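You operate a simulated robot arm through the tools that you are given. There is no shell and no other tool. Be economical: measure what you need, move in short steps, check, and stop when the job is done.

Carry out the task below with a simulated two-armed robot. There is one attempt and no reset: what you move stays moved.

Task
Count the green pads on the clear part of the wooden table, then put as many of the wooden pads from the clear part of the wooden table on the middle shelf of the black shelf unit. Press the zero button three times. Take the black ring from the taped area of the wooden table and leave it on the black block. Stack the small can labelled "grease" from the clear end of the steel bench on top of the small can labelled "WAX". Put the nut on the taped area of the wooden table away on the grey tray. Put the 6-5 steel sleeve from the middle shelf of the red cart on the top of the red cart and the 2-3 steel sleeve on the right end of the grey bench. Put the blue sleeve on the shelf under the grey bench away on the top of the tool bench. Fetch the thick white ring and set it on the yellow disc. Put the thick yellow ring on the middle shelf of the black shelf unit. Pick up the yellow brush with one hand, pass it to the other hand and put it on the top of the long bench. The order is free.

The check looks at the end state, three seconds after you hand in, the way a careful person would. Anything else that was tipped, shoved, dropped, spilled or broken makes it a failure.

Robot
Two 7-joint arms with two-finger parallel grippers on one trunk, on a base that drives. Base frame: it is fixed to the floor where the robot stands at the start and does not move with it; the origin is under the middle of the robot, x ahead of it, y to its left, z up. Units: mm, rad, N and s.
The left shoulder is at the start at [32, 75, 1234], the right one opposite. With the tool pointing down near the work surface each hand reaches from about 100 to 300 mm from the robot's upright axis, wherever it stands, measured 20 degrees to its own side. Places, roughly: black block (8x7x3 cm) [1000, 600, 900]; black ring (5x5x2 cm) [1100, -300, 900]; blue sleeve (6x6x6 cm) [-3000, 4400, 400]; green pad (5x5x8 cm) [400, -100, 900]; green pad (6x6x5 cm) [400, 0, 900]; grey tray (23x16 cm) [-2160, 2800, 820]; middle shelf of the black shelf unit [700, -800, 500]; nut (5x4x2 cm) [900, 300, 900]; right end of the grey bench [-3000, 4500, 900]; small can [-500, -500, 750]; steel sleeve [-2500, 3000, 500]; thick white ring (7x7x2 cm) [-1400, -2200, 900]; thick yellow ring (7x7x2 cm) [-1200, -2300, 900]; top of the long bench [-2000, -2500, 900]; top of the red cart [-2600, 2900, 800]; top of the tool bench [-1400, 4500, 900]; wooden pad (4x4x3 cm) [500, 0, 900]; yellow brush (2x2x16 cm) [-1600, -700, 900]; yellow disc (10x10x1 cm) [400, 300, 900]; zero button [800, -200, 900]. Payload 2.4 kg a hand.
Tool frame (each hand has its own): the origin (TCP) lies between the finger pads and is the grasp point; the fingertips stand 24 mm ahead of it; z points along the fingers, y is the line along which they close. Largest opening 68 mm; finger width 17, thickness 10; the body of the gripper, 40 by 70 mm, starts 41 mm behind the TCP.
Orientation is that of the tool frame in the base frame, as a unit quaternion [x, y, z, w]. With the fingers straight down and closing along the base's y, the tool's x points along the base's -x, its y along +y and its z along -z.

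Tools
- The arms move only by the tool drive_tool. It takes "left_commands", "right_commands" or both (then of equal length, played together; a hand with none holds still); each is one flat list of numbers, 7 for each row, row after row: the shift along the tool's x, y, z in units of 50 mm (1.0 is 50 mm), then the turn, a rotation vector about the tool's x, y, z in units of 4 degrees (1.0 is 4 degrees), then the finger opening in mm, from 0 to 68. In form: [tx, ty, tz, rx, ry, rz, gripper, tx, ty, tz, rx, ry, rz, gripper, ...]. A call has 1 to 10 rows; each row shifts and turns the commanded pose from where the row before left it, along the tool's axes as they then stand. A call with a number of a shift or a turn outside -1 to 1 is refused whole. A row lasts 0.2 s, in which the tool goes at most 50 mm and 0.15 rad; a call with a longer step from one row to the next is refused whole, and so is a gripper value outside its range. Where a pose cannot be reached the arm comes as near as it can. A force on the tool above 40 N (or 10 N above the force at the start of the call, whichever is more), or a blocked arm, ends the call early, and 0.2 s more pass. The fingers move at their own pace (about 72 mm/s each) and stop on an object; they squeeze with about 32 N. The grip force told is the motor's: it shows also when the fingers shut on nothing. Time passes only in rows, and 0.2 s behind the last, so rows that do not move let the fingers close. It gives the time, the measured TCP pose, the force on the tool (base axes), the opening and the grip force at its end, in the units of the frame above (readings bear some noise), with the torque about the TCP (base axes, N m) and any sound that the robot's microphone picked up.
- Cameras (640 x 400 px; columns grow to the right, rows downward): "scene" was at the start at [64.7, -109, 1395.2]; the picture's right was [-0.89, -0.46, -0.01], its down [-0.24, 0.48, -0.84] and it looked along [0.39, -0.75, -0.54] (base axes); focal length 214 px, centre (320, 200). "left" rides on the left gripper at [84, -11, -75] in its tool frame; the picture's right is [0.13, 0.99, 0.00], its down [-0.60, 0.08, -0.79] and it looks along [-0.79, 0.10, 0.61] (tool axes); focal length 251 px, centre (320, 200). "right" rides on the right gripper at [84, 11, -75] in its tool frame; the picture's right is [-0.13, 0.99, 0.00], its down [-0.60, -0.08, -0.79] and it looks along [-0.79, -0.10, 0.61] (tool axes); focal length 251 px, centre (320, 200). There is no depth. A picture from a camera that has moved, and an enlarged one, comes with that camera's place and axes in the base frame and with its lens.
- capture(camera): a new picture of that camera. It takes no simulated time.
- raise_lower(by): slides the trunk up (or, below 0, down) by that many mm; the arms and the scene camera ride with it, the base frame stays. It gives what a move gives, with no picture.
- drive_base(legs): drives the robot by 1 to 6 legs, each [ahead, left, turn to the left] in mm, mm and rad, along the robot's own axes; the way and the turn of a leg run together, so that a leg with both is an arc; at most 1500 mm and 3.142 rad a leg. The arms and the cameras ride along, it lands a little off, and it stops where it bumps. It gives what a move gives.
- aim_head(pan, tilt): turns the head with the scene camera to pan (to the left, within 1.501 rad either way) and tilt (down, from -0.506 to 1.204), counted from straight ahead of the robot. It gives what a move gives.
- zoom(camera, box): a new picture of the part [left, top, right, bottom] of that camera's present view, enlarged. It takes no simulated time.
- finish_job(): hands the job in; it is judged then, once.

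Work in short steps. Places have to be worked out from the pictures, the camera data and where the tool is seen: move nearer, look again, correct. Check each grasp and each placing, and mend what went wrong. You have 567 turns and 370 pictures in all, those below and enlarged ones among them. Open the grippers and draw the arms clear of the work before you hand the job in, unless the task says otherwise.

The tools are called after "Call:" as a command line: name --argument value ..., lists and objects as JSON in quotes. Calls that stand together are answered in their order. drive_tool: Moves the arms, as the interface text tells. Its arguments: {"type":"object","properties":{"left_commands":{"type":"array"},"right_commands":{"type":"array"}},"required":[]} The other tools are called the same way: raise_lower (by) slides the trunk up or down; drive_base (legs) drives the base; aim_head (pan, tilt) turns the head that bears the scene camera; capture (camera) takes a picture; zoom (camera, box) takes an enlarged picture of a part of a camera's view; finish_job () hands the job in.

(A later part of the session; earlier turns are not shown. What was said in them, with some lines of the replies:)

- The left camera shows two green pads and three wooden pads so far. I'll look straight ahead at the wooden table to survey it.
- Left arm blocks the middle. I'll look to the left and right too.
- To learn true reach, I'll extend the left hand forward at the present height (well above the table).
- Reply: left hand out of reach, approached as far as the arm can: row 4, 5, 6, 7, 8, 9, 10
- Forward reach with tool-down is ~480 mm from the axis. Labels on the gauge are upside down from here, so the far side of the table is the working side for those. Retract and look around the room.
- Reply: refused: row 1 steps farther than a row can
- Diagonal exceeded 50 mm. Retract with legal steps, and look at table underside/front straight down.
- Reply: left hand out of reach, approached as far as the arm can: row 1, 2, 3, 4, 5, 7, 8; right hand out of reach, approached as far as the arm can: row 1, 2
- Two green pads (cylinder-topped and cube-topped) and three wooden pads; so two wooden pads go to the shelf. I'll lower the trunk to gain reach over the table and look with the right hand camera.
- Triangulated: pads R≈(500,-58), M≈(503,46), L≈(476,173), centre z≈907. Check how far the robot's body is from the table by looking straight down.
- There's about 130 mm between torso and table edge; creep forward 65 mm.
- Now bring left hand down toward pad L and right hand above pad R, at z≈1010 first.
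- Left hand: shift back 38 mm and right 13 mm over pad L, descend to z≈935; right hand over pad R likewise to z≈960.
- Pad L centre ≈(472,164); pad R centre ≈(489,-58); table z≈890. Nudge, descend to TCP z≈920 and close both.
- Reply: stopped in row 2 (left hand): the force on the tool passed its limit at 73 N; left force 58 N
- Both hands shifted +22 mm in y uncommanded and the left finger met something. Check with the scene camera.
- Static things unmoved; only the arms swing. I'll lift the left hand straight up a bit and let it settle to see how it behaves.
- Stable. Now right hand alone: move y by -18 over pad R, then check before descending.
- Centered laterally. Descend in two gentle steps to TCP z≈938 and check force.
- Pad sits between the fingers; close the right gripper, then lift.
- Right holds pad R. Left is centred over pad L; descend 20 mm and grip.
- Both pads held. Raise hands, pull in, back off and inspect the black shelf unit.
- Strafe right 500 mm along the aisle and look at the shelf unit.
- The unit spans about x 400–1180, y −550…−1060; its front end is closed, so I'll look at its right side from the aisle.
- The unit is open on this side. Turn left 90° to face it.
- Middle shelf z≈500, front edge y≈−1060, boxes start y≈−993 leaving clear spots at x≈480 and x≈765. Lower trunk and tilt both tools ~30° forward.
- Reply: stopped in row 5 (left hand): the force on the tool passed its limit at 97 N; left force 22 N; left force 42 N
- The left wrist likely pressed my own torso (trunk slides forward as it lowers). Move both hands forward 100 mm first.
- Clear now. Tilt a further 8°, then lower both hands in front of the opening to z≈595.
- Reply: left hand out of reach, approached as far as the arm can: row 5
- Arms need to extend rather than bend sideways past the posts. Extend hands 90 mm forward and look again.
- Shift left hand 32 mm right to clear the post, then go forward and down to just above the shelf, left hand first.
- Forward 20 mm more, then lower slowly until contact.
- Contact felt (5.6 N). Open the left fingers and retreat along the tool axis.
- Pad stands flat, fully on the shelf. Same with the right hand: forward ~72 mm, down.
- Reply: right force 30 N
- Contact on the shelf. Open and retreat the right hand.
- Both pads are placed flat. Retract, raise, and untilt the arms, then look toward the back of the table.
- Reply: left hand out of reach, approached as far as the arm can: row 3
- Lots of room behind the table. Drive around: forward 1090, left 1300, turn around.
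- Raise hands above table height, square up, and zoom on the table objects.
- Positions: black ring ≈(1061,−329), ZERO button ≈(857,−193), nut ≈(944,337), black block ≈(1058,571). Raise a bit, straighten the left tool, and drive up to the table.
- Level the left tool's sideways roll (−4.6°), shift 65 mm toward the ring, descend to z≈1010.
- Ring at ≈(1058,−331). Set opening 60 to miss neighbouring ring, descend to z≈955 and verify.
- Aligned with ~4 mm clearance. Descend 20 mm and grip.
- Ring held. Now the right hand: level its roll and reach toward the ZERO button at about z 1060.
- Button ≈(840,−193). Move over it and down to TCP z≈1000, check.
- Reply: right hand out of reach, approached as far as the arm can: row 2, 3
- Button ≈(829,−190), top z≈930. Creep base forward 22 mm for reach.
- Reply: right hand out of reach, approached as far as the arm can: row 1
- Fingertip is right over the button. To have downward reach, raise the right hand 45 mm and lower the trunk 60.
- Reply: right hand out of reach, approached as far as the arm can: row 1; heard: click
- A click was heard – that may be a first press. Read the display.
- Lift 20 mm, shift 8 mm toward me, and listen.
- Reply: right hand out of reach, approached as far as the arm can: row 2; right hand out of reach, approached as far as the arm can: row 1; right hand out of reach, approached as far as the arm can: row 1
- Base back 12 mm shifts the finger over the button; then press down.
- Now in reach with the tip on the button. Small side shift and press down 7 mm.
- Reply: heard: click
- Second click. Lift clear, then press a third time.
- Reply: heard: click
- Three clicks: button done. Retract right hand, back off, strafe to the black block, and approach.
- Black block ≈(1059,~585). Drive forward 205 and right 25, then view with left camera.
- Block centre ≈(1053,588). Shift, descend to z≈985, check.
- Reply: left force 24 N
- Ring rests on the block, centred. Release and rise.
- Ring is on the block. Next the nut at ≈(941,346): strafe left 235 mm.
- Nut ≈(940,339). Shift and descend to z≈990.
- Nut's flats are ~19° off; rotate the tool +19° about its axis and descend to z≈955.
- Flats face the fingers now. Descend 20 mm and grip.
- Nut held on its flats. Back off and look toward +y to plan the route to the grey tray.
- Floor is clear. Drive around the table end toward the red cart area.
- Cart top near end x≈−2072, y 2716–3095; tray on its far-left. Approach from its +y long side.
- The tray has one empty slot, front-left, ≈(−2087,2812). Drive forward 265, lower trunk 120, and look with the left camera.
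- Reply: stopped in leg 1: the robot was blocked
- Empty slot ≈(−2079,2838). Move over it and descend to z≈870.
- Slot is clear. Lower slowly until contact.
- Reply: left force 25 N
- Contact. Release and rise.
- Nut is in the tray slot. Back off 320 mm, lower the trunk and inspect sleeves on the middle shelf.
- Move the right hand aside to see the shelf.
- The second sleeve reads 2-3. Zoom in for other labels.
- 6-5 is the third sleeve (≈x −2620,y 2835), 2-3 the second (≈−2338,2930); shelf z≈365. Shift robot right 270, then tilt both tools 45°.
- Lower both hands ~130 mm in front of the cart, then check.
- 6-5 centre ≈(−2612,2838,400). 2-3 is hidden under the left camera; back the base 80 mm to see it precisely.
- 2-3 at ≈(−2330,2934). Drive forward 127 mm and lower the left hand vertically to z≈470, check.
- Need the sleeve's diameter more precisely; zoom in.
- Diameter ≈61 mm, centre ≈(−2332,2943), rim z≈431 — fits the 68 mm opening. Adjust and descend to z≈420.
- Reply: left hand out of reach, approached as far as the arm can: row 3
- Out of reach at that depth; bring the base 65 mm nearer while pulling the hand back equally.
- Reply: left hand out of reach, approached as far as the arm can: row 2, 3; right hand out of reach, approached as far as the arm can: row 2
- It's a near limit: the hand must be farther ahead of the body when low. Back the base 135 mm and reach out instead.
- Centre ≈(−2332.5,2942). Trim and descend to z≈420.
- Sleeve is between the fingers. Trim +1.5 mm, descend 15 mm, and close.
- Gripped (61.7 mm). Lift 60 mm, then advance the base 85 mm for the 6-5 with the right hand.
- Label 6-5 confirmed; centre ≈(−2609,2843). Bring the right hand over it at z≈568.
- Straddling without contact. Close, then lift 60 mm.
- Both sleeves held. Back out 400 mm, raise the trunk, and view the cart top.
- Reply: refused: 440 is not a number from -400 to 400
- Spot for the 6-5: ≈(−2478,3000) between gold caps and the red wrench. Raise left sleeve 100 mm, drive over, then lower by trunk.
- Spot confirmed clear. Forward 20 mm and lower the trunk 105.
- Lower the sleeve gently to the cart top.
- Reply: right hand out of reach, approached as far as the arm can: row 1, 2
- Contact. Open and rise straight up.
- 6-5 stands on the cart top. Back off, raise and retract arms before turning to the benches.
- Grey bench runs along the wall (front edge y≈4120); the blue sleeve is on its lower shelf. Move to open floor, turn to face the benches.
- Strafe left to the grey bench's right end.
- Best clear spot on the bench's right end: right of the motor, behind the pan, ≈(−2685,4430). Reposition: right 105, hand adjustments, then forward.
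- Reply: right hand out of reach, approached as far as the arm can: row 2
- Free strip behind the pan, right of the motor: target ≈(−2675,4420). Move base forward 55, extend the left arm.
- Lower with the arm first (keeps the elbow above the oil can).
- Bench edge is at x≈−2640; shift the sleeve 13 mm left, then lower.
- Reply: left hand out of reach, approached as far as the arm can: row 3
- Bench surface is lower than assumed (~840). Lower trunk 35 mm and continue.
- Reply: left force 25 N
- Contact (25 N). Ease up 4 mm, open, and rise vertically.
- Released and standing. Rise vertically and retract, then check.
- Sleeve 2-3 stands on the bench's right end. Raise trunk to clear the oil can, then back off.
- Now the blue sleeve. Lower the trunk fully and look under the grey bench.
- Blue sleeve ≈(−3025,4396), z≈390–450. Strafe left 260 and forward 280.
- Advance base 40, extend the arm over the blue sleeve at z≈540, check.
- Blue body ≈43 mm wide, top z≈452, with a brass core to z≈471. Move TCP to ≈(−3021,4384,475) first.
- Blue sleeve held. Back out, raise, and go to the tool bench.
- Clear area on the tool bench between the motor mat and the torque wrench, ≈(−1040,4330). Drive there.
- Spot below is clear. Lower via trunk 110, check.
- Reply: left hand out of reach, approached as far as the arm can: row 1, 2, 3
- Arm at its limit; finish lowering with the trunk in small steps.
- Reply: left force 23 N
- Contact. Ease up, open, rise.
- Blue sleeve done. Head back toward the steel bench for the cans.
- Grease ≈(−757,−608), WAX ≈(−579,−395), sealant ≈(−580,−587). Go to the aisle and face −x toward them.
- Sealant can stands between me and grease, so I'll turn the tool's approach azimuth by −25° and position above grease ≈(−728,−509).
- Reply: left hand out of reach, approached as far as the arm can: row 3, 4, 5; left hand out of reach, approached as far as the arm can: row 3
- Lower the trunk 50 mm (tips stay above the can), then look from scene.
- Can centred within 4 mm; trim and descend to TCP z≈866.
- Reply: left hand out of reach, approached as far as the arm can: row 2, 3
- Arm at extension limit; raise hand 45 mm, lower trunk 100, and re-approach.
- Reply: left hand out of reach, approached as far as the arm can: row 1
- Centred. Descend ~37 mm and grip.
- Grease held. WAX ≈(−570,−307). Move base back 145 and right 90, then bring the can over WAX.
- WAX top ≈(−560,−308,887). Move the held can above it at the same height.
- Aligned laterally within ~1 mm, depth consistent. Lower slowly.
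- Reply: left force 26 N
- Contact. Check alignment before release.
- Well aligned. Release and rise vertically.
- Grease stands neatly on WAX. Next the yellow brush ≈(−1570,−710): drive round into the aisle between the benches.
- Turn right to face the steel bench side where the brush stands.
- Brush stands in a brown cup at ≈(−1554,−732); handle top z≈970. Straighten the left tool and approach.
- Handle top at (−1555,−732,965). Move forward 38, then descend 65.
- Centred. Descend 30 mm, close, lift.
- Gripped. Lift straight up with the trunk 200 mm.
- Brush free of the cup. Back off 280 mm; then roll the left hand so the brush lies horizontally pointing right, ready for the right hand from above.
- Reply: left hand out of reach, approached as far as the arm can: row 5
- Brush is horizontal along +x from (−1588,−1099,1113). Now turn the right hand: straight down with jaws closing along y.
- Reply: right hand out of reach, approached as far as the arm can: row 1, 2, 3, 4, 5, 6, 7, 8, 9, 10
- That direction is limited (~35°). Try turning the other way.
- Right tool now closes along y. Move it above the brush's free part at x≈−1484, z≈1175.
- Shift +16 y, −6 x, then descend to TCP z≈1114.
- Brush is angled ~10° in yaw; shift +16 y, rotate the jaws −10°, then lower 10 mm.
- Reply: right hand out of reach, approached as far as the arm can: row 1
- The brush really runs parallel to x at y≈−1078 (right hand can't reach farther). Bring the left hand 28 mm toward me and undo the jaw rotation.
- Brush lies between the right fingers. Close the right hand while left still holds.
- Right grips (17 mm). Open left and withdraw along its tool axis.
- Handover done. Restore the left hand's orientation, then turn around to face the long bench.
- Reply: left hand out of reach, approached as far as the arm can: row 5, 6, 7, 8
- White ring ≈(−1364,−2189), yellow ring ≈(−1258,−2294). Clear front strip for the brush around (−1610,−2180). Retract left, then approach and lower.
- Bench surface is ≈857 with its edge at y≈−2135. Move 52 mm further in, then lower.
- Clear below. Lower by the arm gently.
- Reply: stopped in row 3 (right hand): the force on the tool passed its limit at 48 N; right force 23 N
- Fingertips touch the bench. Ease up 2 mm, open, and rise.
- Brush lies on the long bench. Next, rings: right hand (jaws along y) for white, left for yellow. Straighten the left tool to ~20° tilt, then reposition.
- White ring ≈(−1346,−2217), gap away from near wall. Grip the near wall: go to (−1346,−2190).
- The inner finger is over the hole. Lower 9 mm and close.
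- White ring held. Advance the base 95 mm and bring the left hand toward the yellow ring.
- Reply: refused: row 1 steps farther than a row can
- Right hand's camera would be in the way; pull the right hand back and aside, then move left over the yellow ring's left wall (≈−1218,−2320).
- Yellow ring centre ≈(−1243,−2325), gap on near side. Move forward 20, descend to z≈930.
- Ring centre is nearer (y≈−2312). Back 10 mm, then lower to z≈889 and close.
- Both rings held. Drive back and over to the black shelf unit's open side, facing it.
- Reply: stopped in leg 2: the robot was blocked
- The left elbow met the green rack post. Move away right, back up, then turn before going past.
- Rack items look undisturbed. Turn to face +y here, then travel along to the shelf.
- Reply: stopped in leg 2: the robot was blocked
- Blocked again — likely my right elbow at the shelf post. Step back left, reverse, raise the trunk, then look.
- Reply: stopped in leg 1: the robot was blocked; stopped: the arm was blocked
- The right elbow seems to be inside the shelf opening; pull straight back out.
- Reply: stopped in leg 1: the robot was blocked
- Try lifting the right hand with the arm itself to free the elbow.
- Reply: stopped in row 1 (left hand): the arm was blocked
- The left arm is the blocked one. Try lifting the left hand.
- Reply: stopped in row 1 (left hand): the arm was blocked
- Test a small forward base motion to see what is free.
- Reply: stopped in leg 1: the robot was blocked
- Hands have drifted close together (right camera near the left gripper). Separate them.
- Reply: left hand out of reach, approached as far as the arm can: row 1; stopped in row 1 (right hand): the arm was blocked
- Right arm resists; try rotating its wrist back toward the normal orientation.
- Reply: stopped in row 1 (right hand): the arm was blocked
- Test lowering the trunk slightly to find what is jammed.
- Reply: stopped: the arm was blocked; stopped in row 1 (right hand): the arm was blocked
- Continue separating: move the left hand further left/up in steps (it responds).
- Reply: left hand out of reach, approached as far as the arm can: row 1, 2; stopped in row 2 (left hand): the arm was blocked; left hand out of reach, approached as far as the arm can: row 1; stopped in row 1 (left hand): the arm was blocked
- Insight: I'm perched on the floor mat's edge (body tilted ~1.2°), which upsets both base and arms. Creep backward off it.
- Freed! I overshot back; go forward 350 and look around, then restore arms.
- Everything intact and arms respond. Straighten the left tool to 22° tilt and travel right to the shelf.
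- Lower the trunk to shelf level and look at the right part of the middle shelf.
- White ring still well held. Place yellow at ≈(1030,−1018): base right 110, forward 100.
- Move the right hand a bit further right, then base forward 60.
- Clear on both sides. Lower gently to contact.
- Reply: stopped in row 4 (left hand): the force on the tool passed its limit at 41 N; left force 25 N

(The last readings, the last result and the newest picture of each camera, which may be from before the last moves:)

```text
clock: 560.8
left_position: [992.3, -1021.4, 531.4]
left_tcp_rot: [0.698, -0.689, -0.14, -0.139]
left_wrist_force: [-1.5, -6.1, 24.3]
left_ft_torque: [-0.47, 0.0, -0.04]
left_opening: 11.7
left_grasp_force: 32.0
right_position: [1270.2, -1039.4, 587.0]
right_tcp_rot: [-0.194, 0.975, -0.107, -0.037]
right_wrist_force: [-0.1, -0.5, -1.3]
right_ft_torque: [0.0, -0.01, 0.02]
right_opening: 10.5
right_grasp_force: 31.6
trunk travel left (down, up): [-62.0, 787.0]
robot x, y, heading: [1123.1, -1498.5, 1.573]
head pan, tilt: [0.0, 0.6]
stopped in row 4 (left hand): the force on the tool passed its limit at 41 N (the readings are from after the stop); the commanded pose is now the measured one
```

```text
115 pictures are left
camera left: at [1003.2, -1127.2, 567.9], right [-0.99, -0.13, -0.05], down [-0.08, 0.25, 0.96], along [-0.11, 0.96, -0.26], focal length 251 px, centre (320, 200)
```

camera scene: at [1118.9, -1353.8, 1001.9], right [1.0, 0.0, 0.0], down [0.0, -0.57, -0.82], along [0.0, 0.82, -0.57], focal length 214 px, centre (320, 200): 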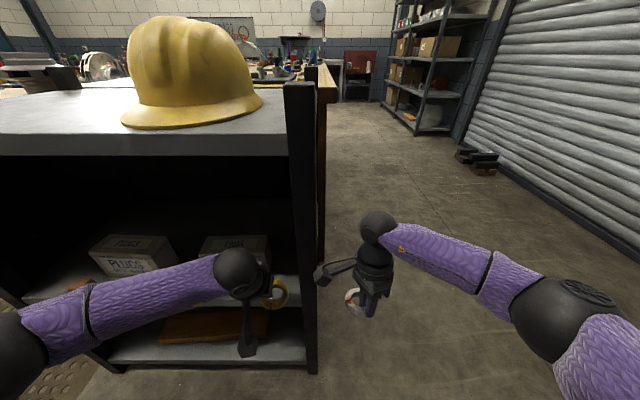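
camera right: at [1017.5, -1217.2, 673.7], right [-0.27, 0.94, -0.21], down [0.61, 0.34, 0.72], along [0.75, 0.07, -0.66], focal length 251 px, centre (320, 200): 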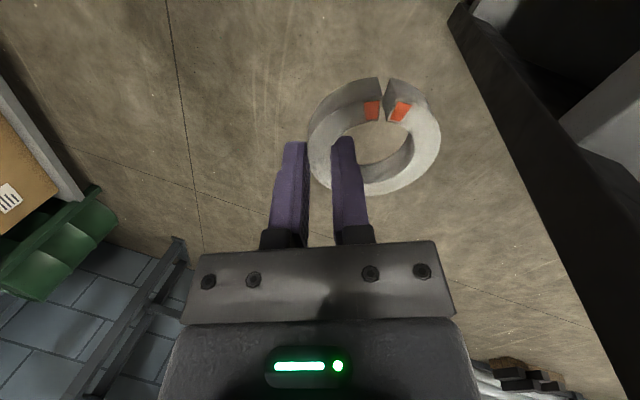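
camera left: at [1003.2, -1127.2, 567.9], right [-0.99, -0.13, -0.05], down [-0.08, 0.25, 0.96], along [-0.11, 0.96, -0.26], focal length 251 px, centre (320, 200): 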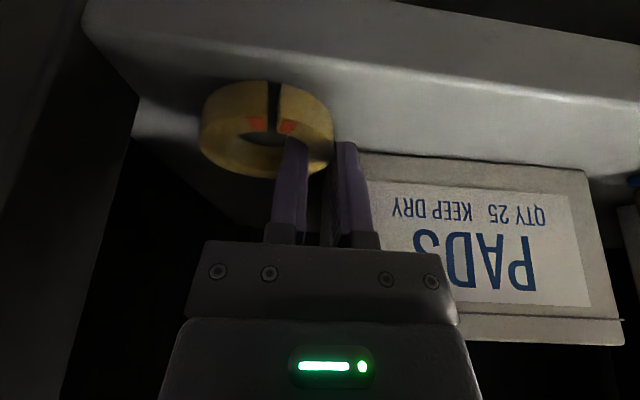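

Contact. Lift slightly and push 15 mm deeper before releasing.

Call:
drive_tool --left_commands '[-0.06, 0, -0.14, 0, 0, 0, 3, -0.28, 0, 0.11, 0, 0, 0, 3, 0.03, 0, 0.08, 0, 0, 0, 3, 0, 0, 0, 0, 0, 0, 3]'

Call:
drive_tool --left_commands '[0.02, 0, 0.05, 0, 0, 0, 3, 0, 0, 0, 0, 0, 0, 3]'

```text
clock: 561.8
left_position: [991.3, -1005.6, 531.9]
left_tcp_rot: [0.697, -0.69, -0.138, -0.137]
left_wrist_force: [0.8, -0.2, -0.6]
left_ft_torque: [-0.03, 0.01, -0.02]
left_opening: 11.4
left_grasp_force: 31.9
right_position: [1270.3, -1037.7, 585.9]
right_tcp_rot: [-0.193, 0.974, -0.11, -0.038]
right_wrist_force: [-0.6, 0.3, -0.3]
right_ft_torque: [-0.02, -0.01, 0.02]
right_opening: 10.7
right_grasp_force: 31.7
trunk travel left (down, up): [-62.0, 787.0]
robot x, y, heading: [1120.9, -1500.3, 1.575]
head pan, tilt: [0.0, 0.6]
```

```text
clock: 562.4
left_position: [992.2, -1005.6, 530.5]
left_tcp_rot: [0.697, -0.69, -0.138, -0.138]
left_wrist_force: [-0.9, 0.7, 16.2]
left_ft_torque: [-0.22, 0.03, -0.04]
left_opening: 11.5
left_grasp_force: 31.7
right_position: [1270.0, -1037.2, 587.1]
right_tcp_rot: [-0.193, 0.974, -0.109, -0.037]
right_wrist_force: [-0.7, 0.6, -0.3]
right_ft_torque: [0.01, 0.01, -0.01]
right_opening: 10.7
right_grasp_force: 32.1
trunk travel left (down, up): [-62.0, 787.0]
robot x, y, heading: [1122.3, -1497.9, 1.575]
head pan, tilt: [0.0, 0.6]
```

Call:
drive_tool --left_commands '[-0.01, 0, -0.03, 0, 0, 0, 3, 0, 0, 0, 0, 0, 0, 19, 0, 0, 0, 0, 0, 0, 19, -0.18, 0, -0.45, 0, 0, 0, 19, -0.2, 0, -0.5, 0, 0, 0, 19, 0, 0, 0, 0, 0, 0, 19]'

Call:
capture --camera "left"

```text
clock: 563.8
left_position: [992.0, -1006.3, 582.4]
left_tcp_rot: [0.697, -0.69, -0.138, -0.137]
left_wrist_force: [0.3, -0.1, 0.2]
left_ft_torque: [0.04, 0.04, -0.04]
left_opening: 18.9
left_grasp_force: 0.1
right_position: [1270.5, -1038.0, 585.6]
right_tcp_rot: [-0.194, 0.974, -0.109, -0.037]
right_wrist_force: [0.6, -0.2, -0.3]
right_ft_torque: [-0.01, -0.02, 0.0]
right_opening: 10.8
right_grasp_force: 31.6
trunk travel left (down, up): [-62.0, 787.0]
robot x, y, heading: [1120.8, -1501.2, 1.582]
head pan, tilt: [0.0, 0.6]
```

```text
114 pictures are left
camera left: at [1003.1, -1112.3, 620.3], right [-0.99, -0.13, -0.05], down [-0.08, 0.26, 0.96], along [-0.11, 0.96, -0.26], focal length 251 px, centre (320, 200)
```

left: 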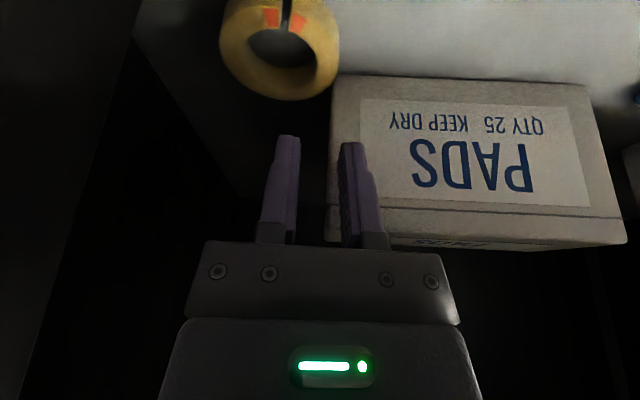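

Yellow ring lies on the middle shelf. Back out, raise the trunk, and verify the shelf.

Call:
drive_base --legs '[[-260, 0, 0]]'

Call:
aim_head --pan 0.25 --tilt 0.5

Call:
capture --camera "scene"

Call:
raise_lower --by 400

Call:
raise_lower --by 110

```text
clock: 565.7
left_position: [992.3, -1264.5, 583.0]
left_tcp_rot: [0.698, -0.689, -0.139, -0.136]
left_wrist_force: [-0.7, -0.4, -0.3]
left_ft_torque: [-0.01, 0.03, 0.0]
left_opening: 18.9
left_grasp_force: 0.1
right_position: [1270.6, -1295.0, 587.2]
right_tcp_rot: [-0.194, 0.974, -0.11, -0.036]
right_wrist_force: [0.1, 0.7, -0.6]
right_ft_torque: [-0.01, 0.02, -0.05]
right_opening: 10.7
right_grasp_force: 31.7
trunk travel left (down, up): [-62.0, 787.0]
robot x, y, heading: [1123.4, -1757.3, 1.576]
head pan, tilt: [0.0, 0.6]
```

```text
clock: 566.4
left_position: [993.0, -1264.0, 582.7]
left_tcp_rot: [0.698, -0.69, -0.138, -0.136]
left_wrist_force: [0.6, 0.1, -0.5]
left_ft_torque: [-0.04, 0.04, 0.02]
left_opening: 18.9
left_grasp_force: 0.0
right_position: [1270.0, -1294.0, 586.1]
right_tcp_rot: [-0.194, 0.974, -0.109, -0.038]
right_wrist_force: [0.0, -0.8, 0.7]
right_ft_torque: [0.0, 0.0, -0.01]
right_opening: 10.7
right_grasp_force: 32.0
trunk travel left (down, up): [-62.0, 787.0]
robot x, y, heading: [1122.6, -1756.9, 1.577]
head pan, tilt: [0.25, 0.499]
```

```text
113 pictures are left
camera scene: at [1097.2, -1553.3, 1010.9], right [0.97, 0.25, 0.0], down [0.12, -0.46, -0.88], along [-0.22, 0.85, -0.48], focal length 214 px, centre (320, 200)
```

scene: 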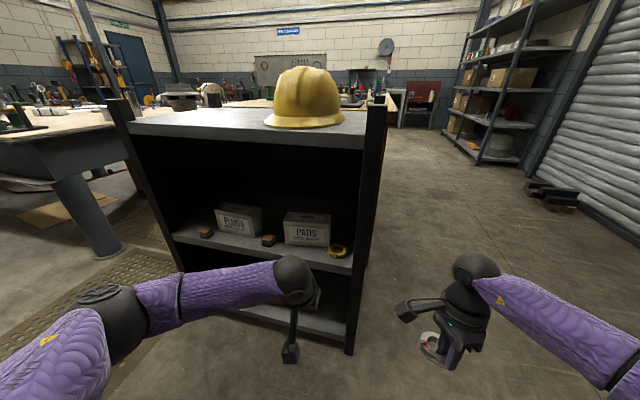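

```text
clock: 570.3
left_position: [993.0, -1264.7, 982.9]
left_tcp_rot: [0.698, -0.689, -0.138, -0.137]
left_wrist_force: [-0.3, -0.1, 0.5]
left_ft_torque: [-0.02, 0.0, -0.02]
left_opening: 18.8
left_grasp_force: 0.0
right_position: [1271.1, -1295.4, 1021.0]
right_tcp_rot: [-0.195, 0.978, -0.071, -0.029]
right_wrist_force: [0.1, 1.0, -1.1]
right_ft_torque: [-0.01, -0.02, -0.01]
right_opening: 10.7
right_grasp_force: 31.6
trunk travel left (down, up): [-462.0, 387.0]
robot x, y, heading: [1120.7, -1758.4, 1.571]
head pan, tilt: [0.25, 0.499]
```

```text
clock: 571.7
left_position: [992.5, -1264.5, 1092.1]
left_tcp_rot: [0.698, -0.689, -0.138, -0.137]
left_wrist_force: [-1.0, 0.6, 0.0]
left_ft_torque: [0.03, 0.02, 0.0]
left_opening: 19.2
left_grasp_force: 0.0
right_position: [1271.0, -1295.6, 1136.3]
right_tcp_rot: [-0.196, 0.978, -0.065, -0.027]
right_wrist_force: [0.2, 0.6, -0.8]
right_ft_torque: [0.0, 0.01, -0.02]
right_opening: 10.7
right_grasp_force: 31.6
trunk travel left (down, up): [-572.0, 277.0]
robot x, y, heading: [1123.3, -1759.6, 1.576]
head pan, tilt: [0.25, 0.499]
```

All three items are on the middle shelf. Level the right tool, pull both hands in, and travel back to the wooden table front.

Call:
drive_tool --right_commands '[0, 0, 0, -0.313, -0.13, 0.943, 3, 0, 0, 0, -0.313, -0.13, 0.943, 3, 0, 0, 0, -0.313, -0.13, 0.943, 3, 0, 0, 0, -0.313, -0.13, 0.943, 3, 0, 0, 0, -0.313, -0.13, 0.943, 3, 0, 0, 0, -0.313, -0.13, 0.943, 3, 0, -0.9, 0, 0, 0, 0, 3, 0, -0.9, 0, 0, 0, 0, 3]' --left_commands '[0.8, 0, -0.32, 0, 0, 0, 40, 0.8, 0, -0.32, 0, 0, 0, 40, 0.8, 0, -0.32, 0, 0, 0, 40, 0, 0, 0, 0, 0, 0, 40, 0, 0, 0, 0, 0, 0, 40, 0, 0, 0, 0, 0, 0, 40, 0, 0, 0, 0, 0, 0, 40, 0, 0, 0, 0, 0, 0, 40]'

Call:
drive_base --legs '[[0, 1250, 0], [0, 0, -1.571]]'

Call:
capture --camera "right"

```text
clock: 573.5
left_position: [992.2, -1392.2, 1090.5]
left_tcp_rot: [0.698, -0.689, -0.138, -0.137]
left_wrist_force: [0.2, 0.2, 0.5]
left_ft_torque: [0.02, 0.01, 0.0]
left_opening: 40.0
left_grasp_force: 0.1
right_position: [1270.7, -1388.1, 1136.2]
right_tcp_rot: [0.002, 1.0, 0.001, -0.002]
right_wrist_force: [-0.6, -0.5, 0.0]
right_ft_torque: [0.02, -0.01, 0.03]
right_opening: 10.5
right_grasp_force: 31.1
trunk travel left (down, up): [-572.0, 277.0]
robot x, y, heading: [1124.6, -1757.0, 1.577]
head pan, tilt: [0.25, 0.499]
```

```text
clock: 583.5
left_position: [261.3, -1625.4, 1092.0]
left_tcp_rot: [-0.006, 0.981, 0.002, 0.194]
left_wrist_force: [-1.2, 0.3, -0.4]
left_ft_torque: [0.02, 0.0, -0.02]
left_opening: 39.9
left_grasp_force: 0.0
right_position: [264.7, -1902.9, 1136.2]
right_tcp_rot: [0.708, 0.706, 0.001, -0.001]
right_wrist_force: [0.8, -0.1, -0.3]
right_ft_torque: [0.06, 0.0, -0.02]
right_opening: 10.5
right_grasp_force: 31.7
trunk travel left (down, up): [-572.0, 277.0]
robot x, y, heading: [-105.3, -1758.3, 0.002]
head pan, tilt: [0.25, 0.499]
```

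```text
112 pictures are left
camera right: at [275.6, -1819.2, 1211.7], right [0.99, -0.13, 0.0], down [-0.08, -0.61, 0.79], along [-0.1, -0.78, -0.61], focal length 251 px, centre (320, 200)
```

right: 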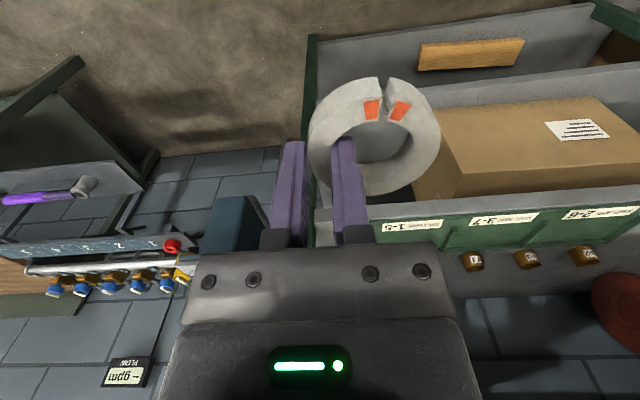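

White ring level and firm. Strafe left up the aisle to the table front.

Call:
drive_base --legs '[[0, 1100, 0], [0, 1100, 0]]'

Call:
aim_head --pan 0 --tilt 0.8

Call:
capture --camera "scene"

```text
clock: 594.2
left_position: [231.9, 542.6, 1092.6]
left_tcp_rot: [-0.013, 0.981, 0.003, 0.195]
left_wrist_force: [0.7, 0.9, -0.9]
left_ft_torque: [0.0, 0.0, 0.02]
left_opening: 39.9
left_grasp_force: 0.0
right_position: [240.0, 263.4, 1137.9]
right_tcp_rot: [0.702, 0.713, 0.002, -0.001]
right_wrist_force: [-0.3, 0.1, -1.0]
right_ft_torque: [-0.01, 0.0, -0.02]
right_opening: 10.5
right_grasp_force: 31.7
trunk travel left (down, up): [-572.0, 277.0]
robot x, y, heading: [-130.3, 403.4, 0.02]
head pan, tilt: [0.25, 0.499]
```

```text
clock: 595.0
left_position: [230.8, 542.0, 1088.9]
left_tcp_rot: [-0.014, 0.981, 0.003, 0.193]
left_wrist_force: [0.3, 1.1, -0.1]
left_ft_torque: [0.0, -0.01, 0.02]
left_opening: 39.8
left_grasp_force: 0.1
right_position: [241.2, 263.0, 1134.6]
right_tcp_rot: [0.702, 0.712, 0.001, 0.0]
right_wrist_force: [-0.3, 0.3, 0.6]
right_ft_torque: [0.0, 0.02, -0.01]
right_opening: 10.8
right_grasp_force: 31.6
trunk travel left (down, up): [-572.0, 277.0]
robot x, y, heading: [-127.9, 403.3, 0.023]
head pan, tilt: [0.0, 0.799]
```

```text
111 pictures are left
camera scene: at [-37.2, 406.6, 1507.6], right [0.02, -1.0, 0.0], down [-0.72, -0.02, -0.7], along [0.7, 0.02, -0.72], focal length 214 px, centre (320, 200)
```

scene: 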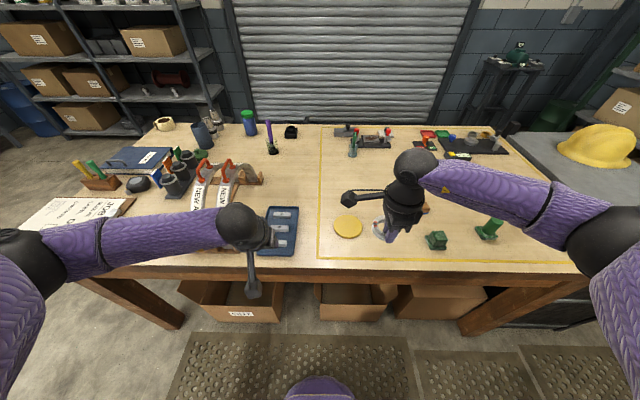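

Disc ≈(410,325). Raise the left hand, shift left 62, forward 141, then lower trunk.

Call:
drive_tool --left_commands '[0.6, 0, -0.75, 0, 0, 0, 40, 0.6, 0, -0.75, 0, 0, 0, 40]'

Call:
drive_base --legs '[[0, 62, -0.02], [138, 0, 0]]'

Call:
raise_lower --by -120

Call:
capture --camera "right"

Call:
aim_head --pan -0.2 --tilt 1.0

Call:
capture --camera "scene"

```text
clock: 595.6
left_position: [146.3, 540.5, 1135.6]
left_tcp_rot: [-0.015, 0.981, 0.002, 0.194]
left_wrist_force: [-0.4, 1.1, -1.1]
left_ft_torque: [0.02, -0.03, -0.03]
left_opening: 40.2
left_grasp_force: 0.1
right_position: [239.5, 263.9, 1135.0]
right_tcp_rot: [0.702, 0.713, 0.002, 0.0]
right_wrist_force: [0.3, -0.3, -0.2]
right_ft_torque: [0.02, 0.03, -0.03]
right_opening: 11.1
right_grasp_force: 31.7
trunk travel left (down, up): [-572.0, 277.0]
robot x, y, heading: [-127.5, 402.9, 0.024]
head pan, tilt: [0.0, 0.799]
```

```text
clock: 597.5
left_position: [288.2, 597.5, 1135.3]
left_tcp_rot: [-0.004, 0.981, 0.001, 0.195]
left_wrist_force: [0.3, 0.3, 0.2]
left_ft_torque: [0.02, 0.02, -0.01]
left_opening: 40.0
left_grasp_force: 0.1
right_position: [375.8, 317.8, 1132.8]
right_tcp_rot: [0.709, 0.706, 0.001, -0.002]
right_wrist_force: [-0.4, -0.2, -0.5]
right_ft_torque: [0.01, 0.04, -0.01]
right_opening: 10.7
right_grasp_force: 31.9
trunk travel left (down, up): [-572.0, 277.0]
robot x, y, heading: [6.3, 464.1, 0.002]
head pan, tilt: [0.0, 0.799]
```

```text
clock: 599.0
left_position: [286.5, 597.7, 1011.8]
left_tcp_rot: [-0.004, 0.981, 0.001, 0.194]
left_wrist_force: [-0.4, 0.1, -0.8]
left_ft_torque: [-0.03, -0.01, -0.03]
left_opening: 40.1
left_grasp_force: 0.0
right_position: [375.2, 318.6, 1011.1]
right_tcp_rot: [0.708, 0.706, 0.001, -0.001]
right_wrist_force: [0.4, 0.4, -0.3]
right_ft_torque: [0.03, 0.01, 0.01]
right_opening: 10.8
right_grasp_force: 31.8
trunk travel left (down, up): [-452.0, 397.0]
robot x, y, heading: [4.8, 466.7, -0.002]
head pan, tilt: [0.0, 0.799]
```

```text
110 pictures are left
camera right: at [386.4, 402.6, 1085.7], right [0.99, -0.13, 0.0], down [-0.08, -0.61, 0.79], along [-0.11, -0.78, -0.61], focal length 251 px, centre (320, 200)
```

right: 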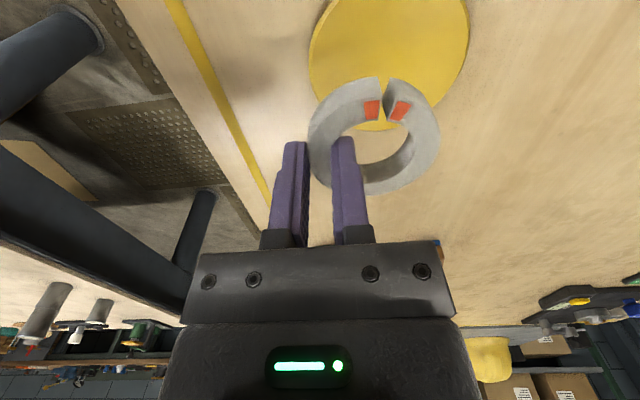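

```text
clock: 599.7
left_position: [286.3, 596.3, 1011.8]
left_tcp_rot: [-0.004, 0.981, 0.001, 0.194]
left_wrist_force: [0.1, -0.3, 0.1]
left_ft_torque: [-0.02, 0.02, 0.03]
left_opening: 39.7
left_grasp_force: 0.0
right_position: [374.6, 319.2, 1010.6]
right_tcp_rot: [0.708, 0.706, 0.001, -0.001]
right_wrist_force: [-0.7, -0.7, 0.1]
right_ft_torque: [-0.03, 0.03, -0.01]
right_opening: 10.9
right_grasp_force: 30.9
trunk travel left (down, up): [-452.0, 397.0]
robot x, y, heading: [8.7, 465.8, 0.002]
head pan, tilt: [-0.201, 1.0]
```

```text
109 pictures are left
camera scene: at [98.2, 453.0, 1372.1], right [-0.2, -0.98, 0.0], down [-0.82, 0.16, -0.54], along [0.53, -0.11, -0.84], focal length 214 px, centre (320, 200)
```

scene: 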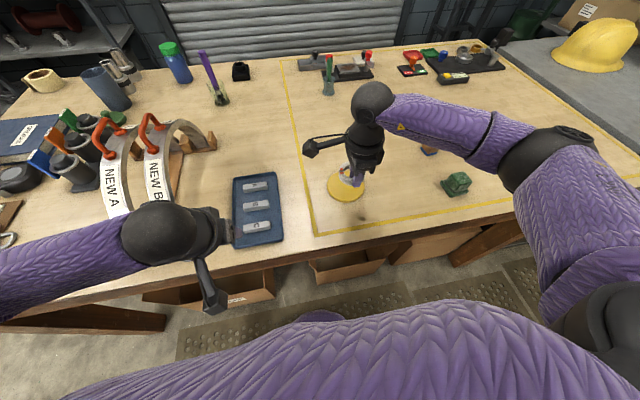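

Disc centre ≈(418,333). Shift the ring +15/+15 and lower toward it.

Call:
drive_tool --right_commands '[0.3, 0.3, 0, 0, 0, 0, 3, 0, 0, 0.6, 0, 0, 0, 3, 0, 0, 0.3, 0, 0, 0, 3, 0, 0, 0, 0, 0, 0, 3]'

Call:
capture --camera "right"

Call:
zoom --camera "scene" --box '[290, 120, 410, 220]'

```text
clock: 600.7
left_position: [287.0, 597.9, 1011.1]
left_tcp_rot: [-0.004, 0.981, 0.001, 0.194]
left_wrist_force: [0.9, -0.3, -0.2]
left_ft_torque: [-0.02, -0.01, 0.05]
left_opening: 39.8
left_grasp_force: 0.1
right_position: [389.0, 334.4, 965.4]
right_tcp_rot: [0.708, 0.706, 0.003, -0.001]
right_wrist_force: [-0.5, -1.0, -0.4]
right_ft_torque: [-0.03, -0.01, -0.02]
right_opening: 10.7
right_grasp_force: 31.8
trunk travel left (down, up): [-452.0, 397.0]
robot x, y, heading: [7.1, 465.7, 0.003]
head pan, tilt: [-0.201, 1.0]
```

```text
108 pictures are left
camera right: at [401.3, 418.4, 1040.4], right [0.99, -0.13, 0.0], down [-0.08, -0.61, 0.79], along [-0.1, -0.78, -0.61], focal length 251 px, centre (320, 200)
```

right: 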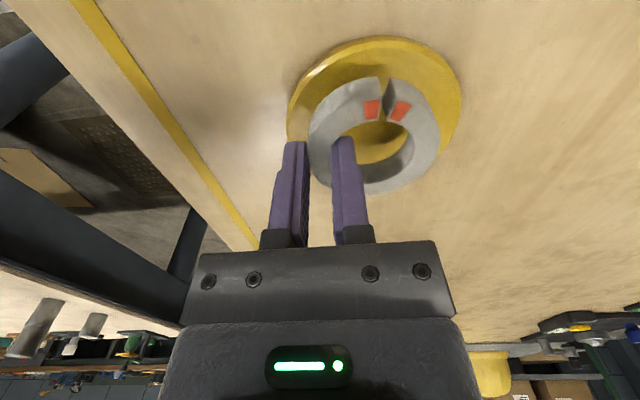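

```text
4.00 times, centred on (350, 170) of scene
camera zoom: at [98.2, 453.1, 1372.1], right [-0.2, -0.98, 0.0], down [-0.83, 0.17, -0.54], along [0.53, -0.11, -0.84], focal length 858 px, centre (200, 320)
```

zoom: 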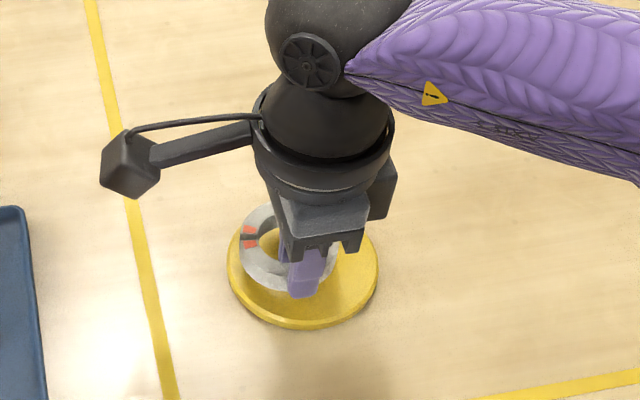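

Ring should shift ≈10 mm toward −y to centre on the disc; adjust and lower.

Call:
drive_tool --right_commands '[-0.19, 0.02, 0, 0, 0, 0, 3, 0, 0, 0.14, 0, 0, 0, 3, 0, 0, 0, 0, 0, 0, 3]'

Call:
capture --camera "right"

Call:
zoom --camera "scene" --box '[310, 150, 390, 210]'

```text
clock: 601.5
left_position: [287.3, 596.8, 1010.6]
left_tcp_rot: [-0.005, 0.981, 0.001, 0.195]
left_wrist_force: [-0.1, 0.9, -0.1]
left_ft_torque: [0.0, -0.02, -0.01]
left_opening: 40.1
left_grasp_force: 0.1
right_position: [391.8, 324.2, 958.9]
right_tcp_rot: [0.709, 0.706, 0.001, -0.002]
right_wrist_force: [0.2, 0.0, -0.9]
right_ft_torque: [0.0, 0.0, -0.01]
right_opening: 10.8
right_grasp_force: 32.3
trunk travel left (down, up): [-452.0, 397.0]
robot x, y, heading: [4.9, 465.6, 0.006]
head pan, tilt: [-0.201, 1.0]
```

```text
106 pictures are left
camera right: at [402.7, 408.4, 1033.9], right [0.99, -0.13, 0.0], down [-0.08, -0.61, 0.79], along [-0.11, -0.78, -0.61], focal length 251 px, centre (320, 200)
```

right: 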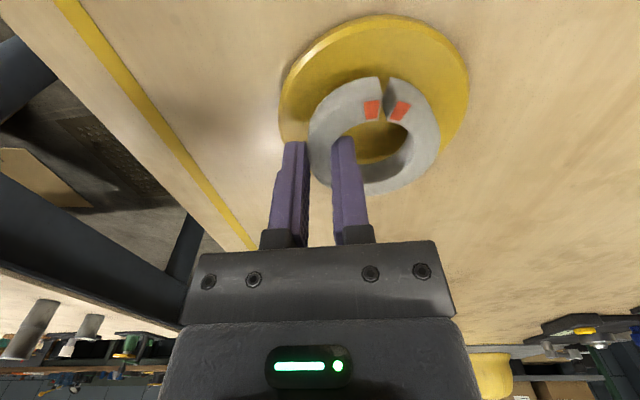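

```text
6.67 times, centred on (350, 180) of scene
camera zoom: at [98.2, 453.0, 1372.0], right [-0.2, -0.98, 0.0], down [-0.83, 0.17, -0.54], along [0.53, -0.11, -0.84], focal length 1430 px, centre (120, 333)
```

zoom: 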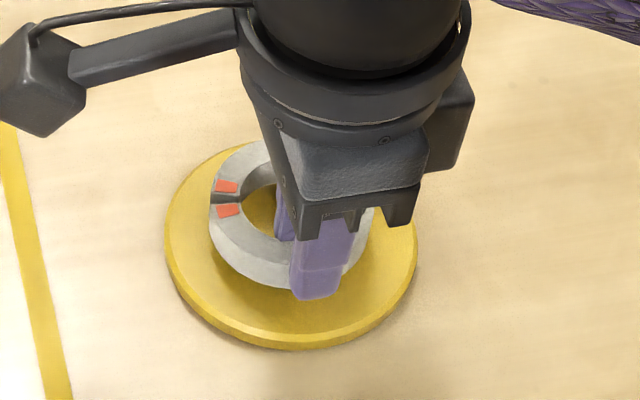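

Alignment looks good. Lower to contact and release.

Call:
drive_tool --right_commands '[0, -0.04, 0.1, 0, 0, 0, 3, 0, 0, 0.08, 0, 0, 0, 3, 0, 0, 0.06, 0, 0, 0, 3, 0, 0, 0, 0, 0, 0, 3]'

```text
clock: 602.5
left_position: [286.3, 597.4, 1012.5]
left_tcp_rot: [-0.005, 0.981, 0.002, 0.195]
left_wrist_force: [-0.4, -0.6, -1.2]
left_ft_torque: [0.01, 0.03, 0.0]
left_opening: 40.1
left_grasp_force: 0.0
right_position: [388.8, 325.3, 948.7]
right_tcp_rot: [0.709, 0.705, 0.003, 0.001]
right_wrist_force: [2.3, -3.6, 33.4]
right_ft_torque: [-0.63, -0.25, -0.01]
right_opening: 10.9
right_grasp_force: 31.9
trunk travel left (down, up): [-452.0, 397.0]
robot x, y, heading: [7.4, 465.6, 0.001]
head pan, tilt: [-0.201, 1.0]
```

Call:
drive_tool --right_commands '[0, 0, -0.04, 0, 0, 0, 3, 0, 0, 0, 0, 0, 0, 20, 0, 0, 0, 0, 0, 0, 24, 0, 0, 0, 0, 0, 0, 24, 0, 0, -0.4, 0, 0, 0, 24, 0, 0, -0.9, 0, 0, 0, 24, 0, 0, -1, 0, 0, 0, 24]'

Call:
capture --camera "right"

Call:
zoom --camera "scene" --box '[290, 140, 410, 220]'

```text
clock: 604.1
left_position: [288.2, 597.5, 1010.5]
left_tcp_rot: [-0.004, 0.981, 0.001, 0.194]
left_wrist_force: [0.4, -1.4, 0.1]
left_ft_torque: [0.01, -0.02, -0.04]
left_opening: 40.0
left_grasp_force: 0.1
right_position: [388.4, 324.0, 1064.1]
right_tcp_rot: [0.709, 0.706, 0.0, -0.001]
right_wrist_force: [0.6, 0.0, 0.5]
right_ft_torque: [-0.03, -0.01, 0.01]
right_opening: 24.3
right_grasp_force: 0.1
trunk travel left (down, up): [-452.0, 397.0]
robot x, y, heading: [4.8, 468.8, 0.003]
head pan, tilt: [-0.201, 1.0]
```

```text
104 pictures are left
camera right: at [399.2, 407.9, 1139.4], right [0.99, -0.13, 0.0], down [-0.08, -0.61, 0.79], along [-0.1, -0.78, -0.61], focal length 251 px, centre (320, 200)
```

right: 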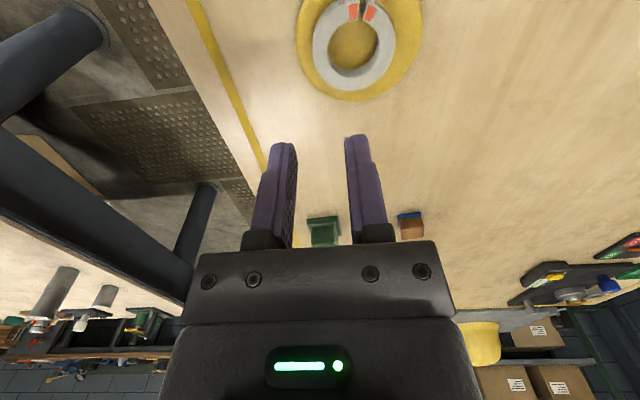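

```text
5.00 times, centred on (350, 180) of scene
camera zoom: at [98.0, 453.1, 1372.1], right [-0.2, -0.98, 0.0], down [-0.83, 0.17, -0.54], along [0.53, -0.11, -0.84], focal length 1072 px, centre (170, 300)
```

zoom: 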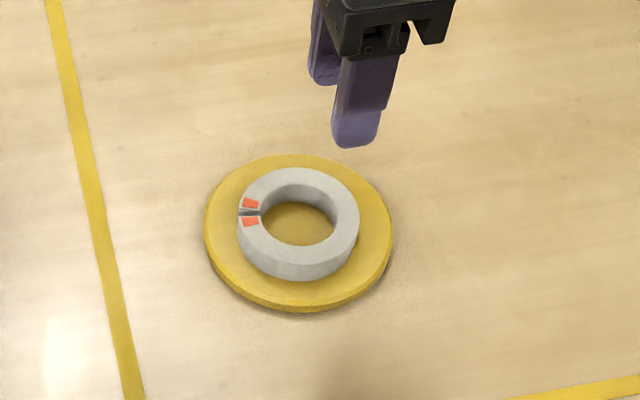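

White ring is on the disc. Open both grippers, back away from the table, and take a final look.

Call:
drive_tool --left_commands '[0, 0, 0, 0, 0, 0, 60, 0, 0, -0.8, 0, 0, 0, 68]' --right_commands '[0, 0, -0.8, 0, 0, 0, 60, 0, -0.8, 0, 0, 0, 0, 68]'

Call:
drive_base --legs '[[-130, 0, 0]]'

Call:
aim_head --pan 0 --tilt 0.55

Call:
capture --camera "scene"

Call:
aim_head --pan -1.5 --tilt 0.5

Call:
capture --camera "scene"

```text
clock: 604.7
left_position: [287.4, 592.9, 1045.5]
left_tcp_rot: [-0.004, 0.981, 0.0, 0.195]
left_wrist_force: [-0.2, 0.4, -1.3]
left_ft_torque: [0.03, -0.02, 0.04]
left_opening: 67.9
left_grasp_force: 0.0
left hand out of reach, approached as far as the arm can: row 2
right_position: [347.1, 323.3, 1105.4]
right_tcp_rot: [0.708, 0.706, 0.001, -0.001]
right_wrist_force: [-0.3, -0.6, -0.3]
right_ft_torque: [0.03, 0.03, 0.01]
right_opening: 67.6
right_grasp_force: 0.1
trunk travel left (down, up): [-452.0, 397.0]
robot x, y, heading: [4.0, 465.0, 0.011]
head pan, tilt: [-0.201, 1.0]
```

```text
clock: 606.0
left_position: [153.3, 593.0, 1045.7]
left_tcp_rot: [-0.004, 0.981, 0.001, 0.194]
left_wrist_force: [-0.1, 0.4, -0.3]
left_ft_torque: [0.0, 0.01, -0.02]
left_opening: 67.8
left_grasp_force: 0.1
right_position: [214.6, 323.5, 1105.0]
right_tcp_rot: [0.709, 0.706, 0.002, -0.001]
right_wrist_force: [-1.0, 0.1, -0.1]
right_ft_torque: [0.0, -0.05, -0.02]
right_opening: 68.3
right_grasp_force: 0.0
trunk travel left (down, up): [-452.0, 397.0]
robot x, y, heading: [-126.0, 463.9, 0.002]
head pan, tilt: [-0.201, 1.0]
```

```text
clock: 606.9
left_position: [155.2, 592.5, 1041.9]
left_tcp_rot: [-0.004, 0.981, 0.001, 0.194]
left_wrist_force: [-0.3, -1.0, -0.3]
left_ft_torque: [0.01, 0.04, 0.01]
left_opening: 67.9
left_grasp_force: 0.0
right_position: [216.3, 323.8, 1101.7]
right_tcp_rot: [0.708, 0.706, 0.001, -0.001]
right_wrist_force: [-0.3, 0.4, 0.3]
right_ft_torque: [-0.02, -0.02, -0.02]
right_opening: 68.2
right_grasp_force: 0.1
trunk travel left (down, up): [-452.0, 397.0]
robot x, y, heading: [-126.4, 467.5, 0.0]
head pan, tilt: [0.0, 0.55]
```

```text
102 pictures are left
camera scene: at [-12.7, 466.6, 1408.5], right [0.0, -1.0, 0.0], down [-0.52, 0.0, -0.85], along [0.85, 0.0, -0.52], focal length 214 px, centre (320, 200)
```

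scene: 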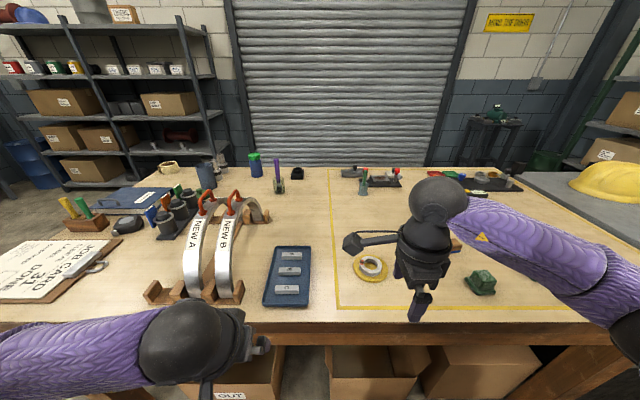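

```text
clock: 608.5
left_position: [154.1, 593.0, 1041.3]
left_tcp_rot: [-0.004, 0.981, 0.0, 0.195]
left_wrist_force: [-0.4, 1.1, -0.3]
left_ft_torque: [0.01, -0.01, 0.03]
left_opening: 67.9
left_grasp_force: 0.1
right_position: [215.5, 323.0, 1102.6]
right_tcp_rot: [0.708, 0.706, 0.001, -0.002]
right_wrist_force: [-0.4, -0.2, -0.3]
right_ft_torque: [0.01, -0.03, 0.03]
right_opening: 68.0
right_grasp_force: 0.1
trunk travel left (down, up): [-452.0, 397.0]
robot x, y, heading: [-126.9, 465.6, 0.002]
head pan, tilt: [-1.499, 0.499]
```

```text
101 pictures are left
camera scene: at [-95.7, 375.7, 1413.2], right [-1.0, -0.07, 0.0], down [-0.04, 0.48, -0.88], along [0.07, -0.88, -0.48], focal length 214 px, centre (320, 200)
```

scene: 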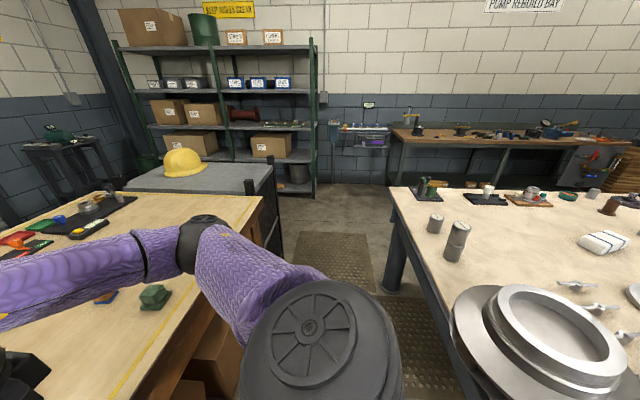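

Everything is in place and both hands are empty and clear of the work; handing in.

Call:
finish_job

```text
The job is handed in.
```

I finished every item in the task and handed the job in, but I don't have the check's result.

- **Pads:** There were two green pads, so I put two wooden pads on the middle shelf of the black shelf unit.
- **Zero button:** I heard three clicks. The first came while I was lowering the trunk, so that press wasn't deliberate, but I counted it. The display never changed.
- **Bumps:** The base was blocked three times: lightly against the red cart, near the green rack, and between the steel bench and the black shelf unit. I saw nothing moved or knocked over in the pictures taken afterwards.
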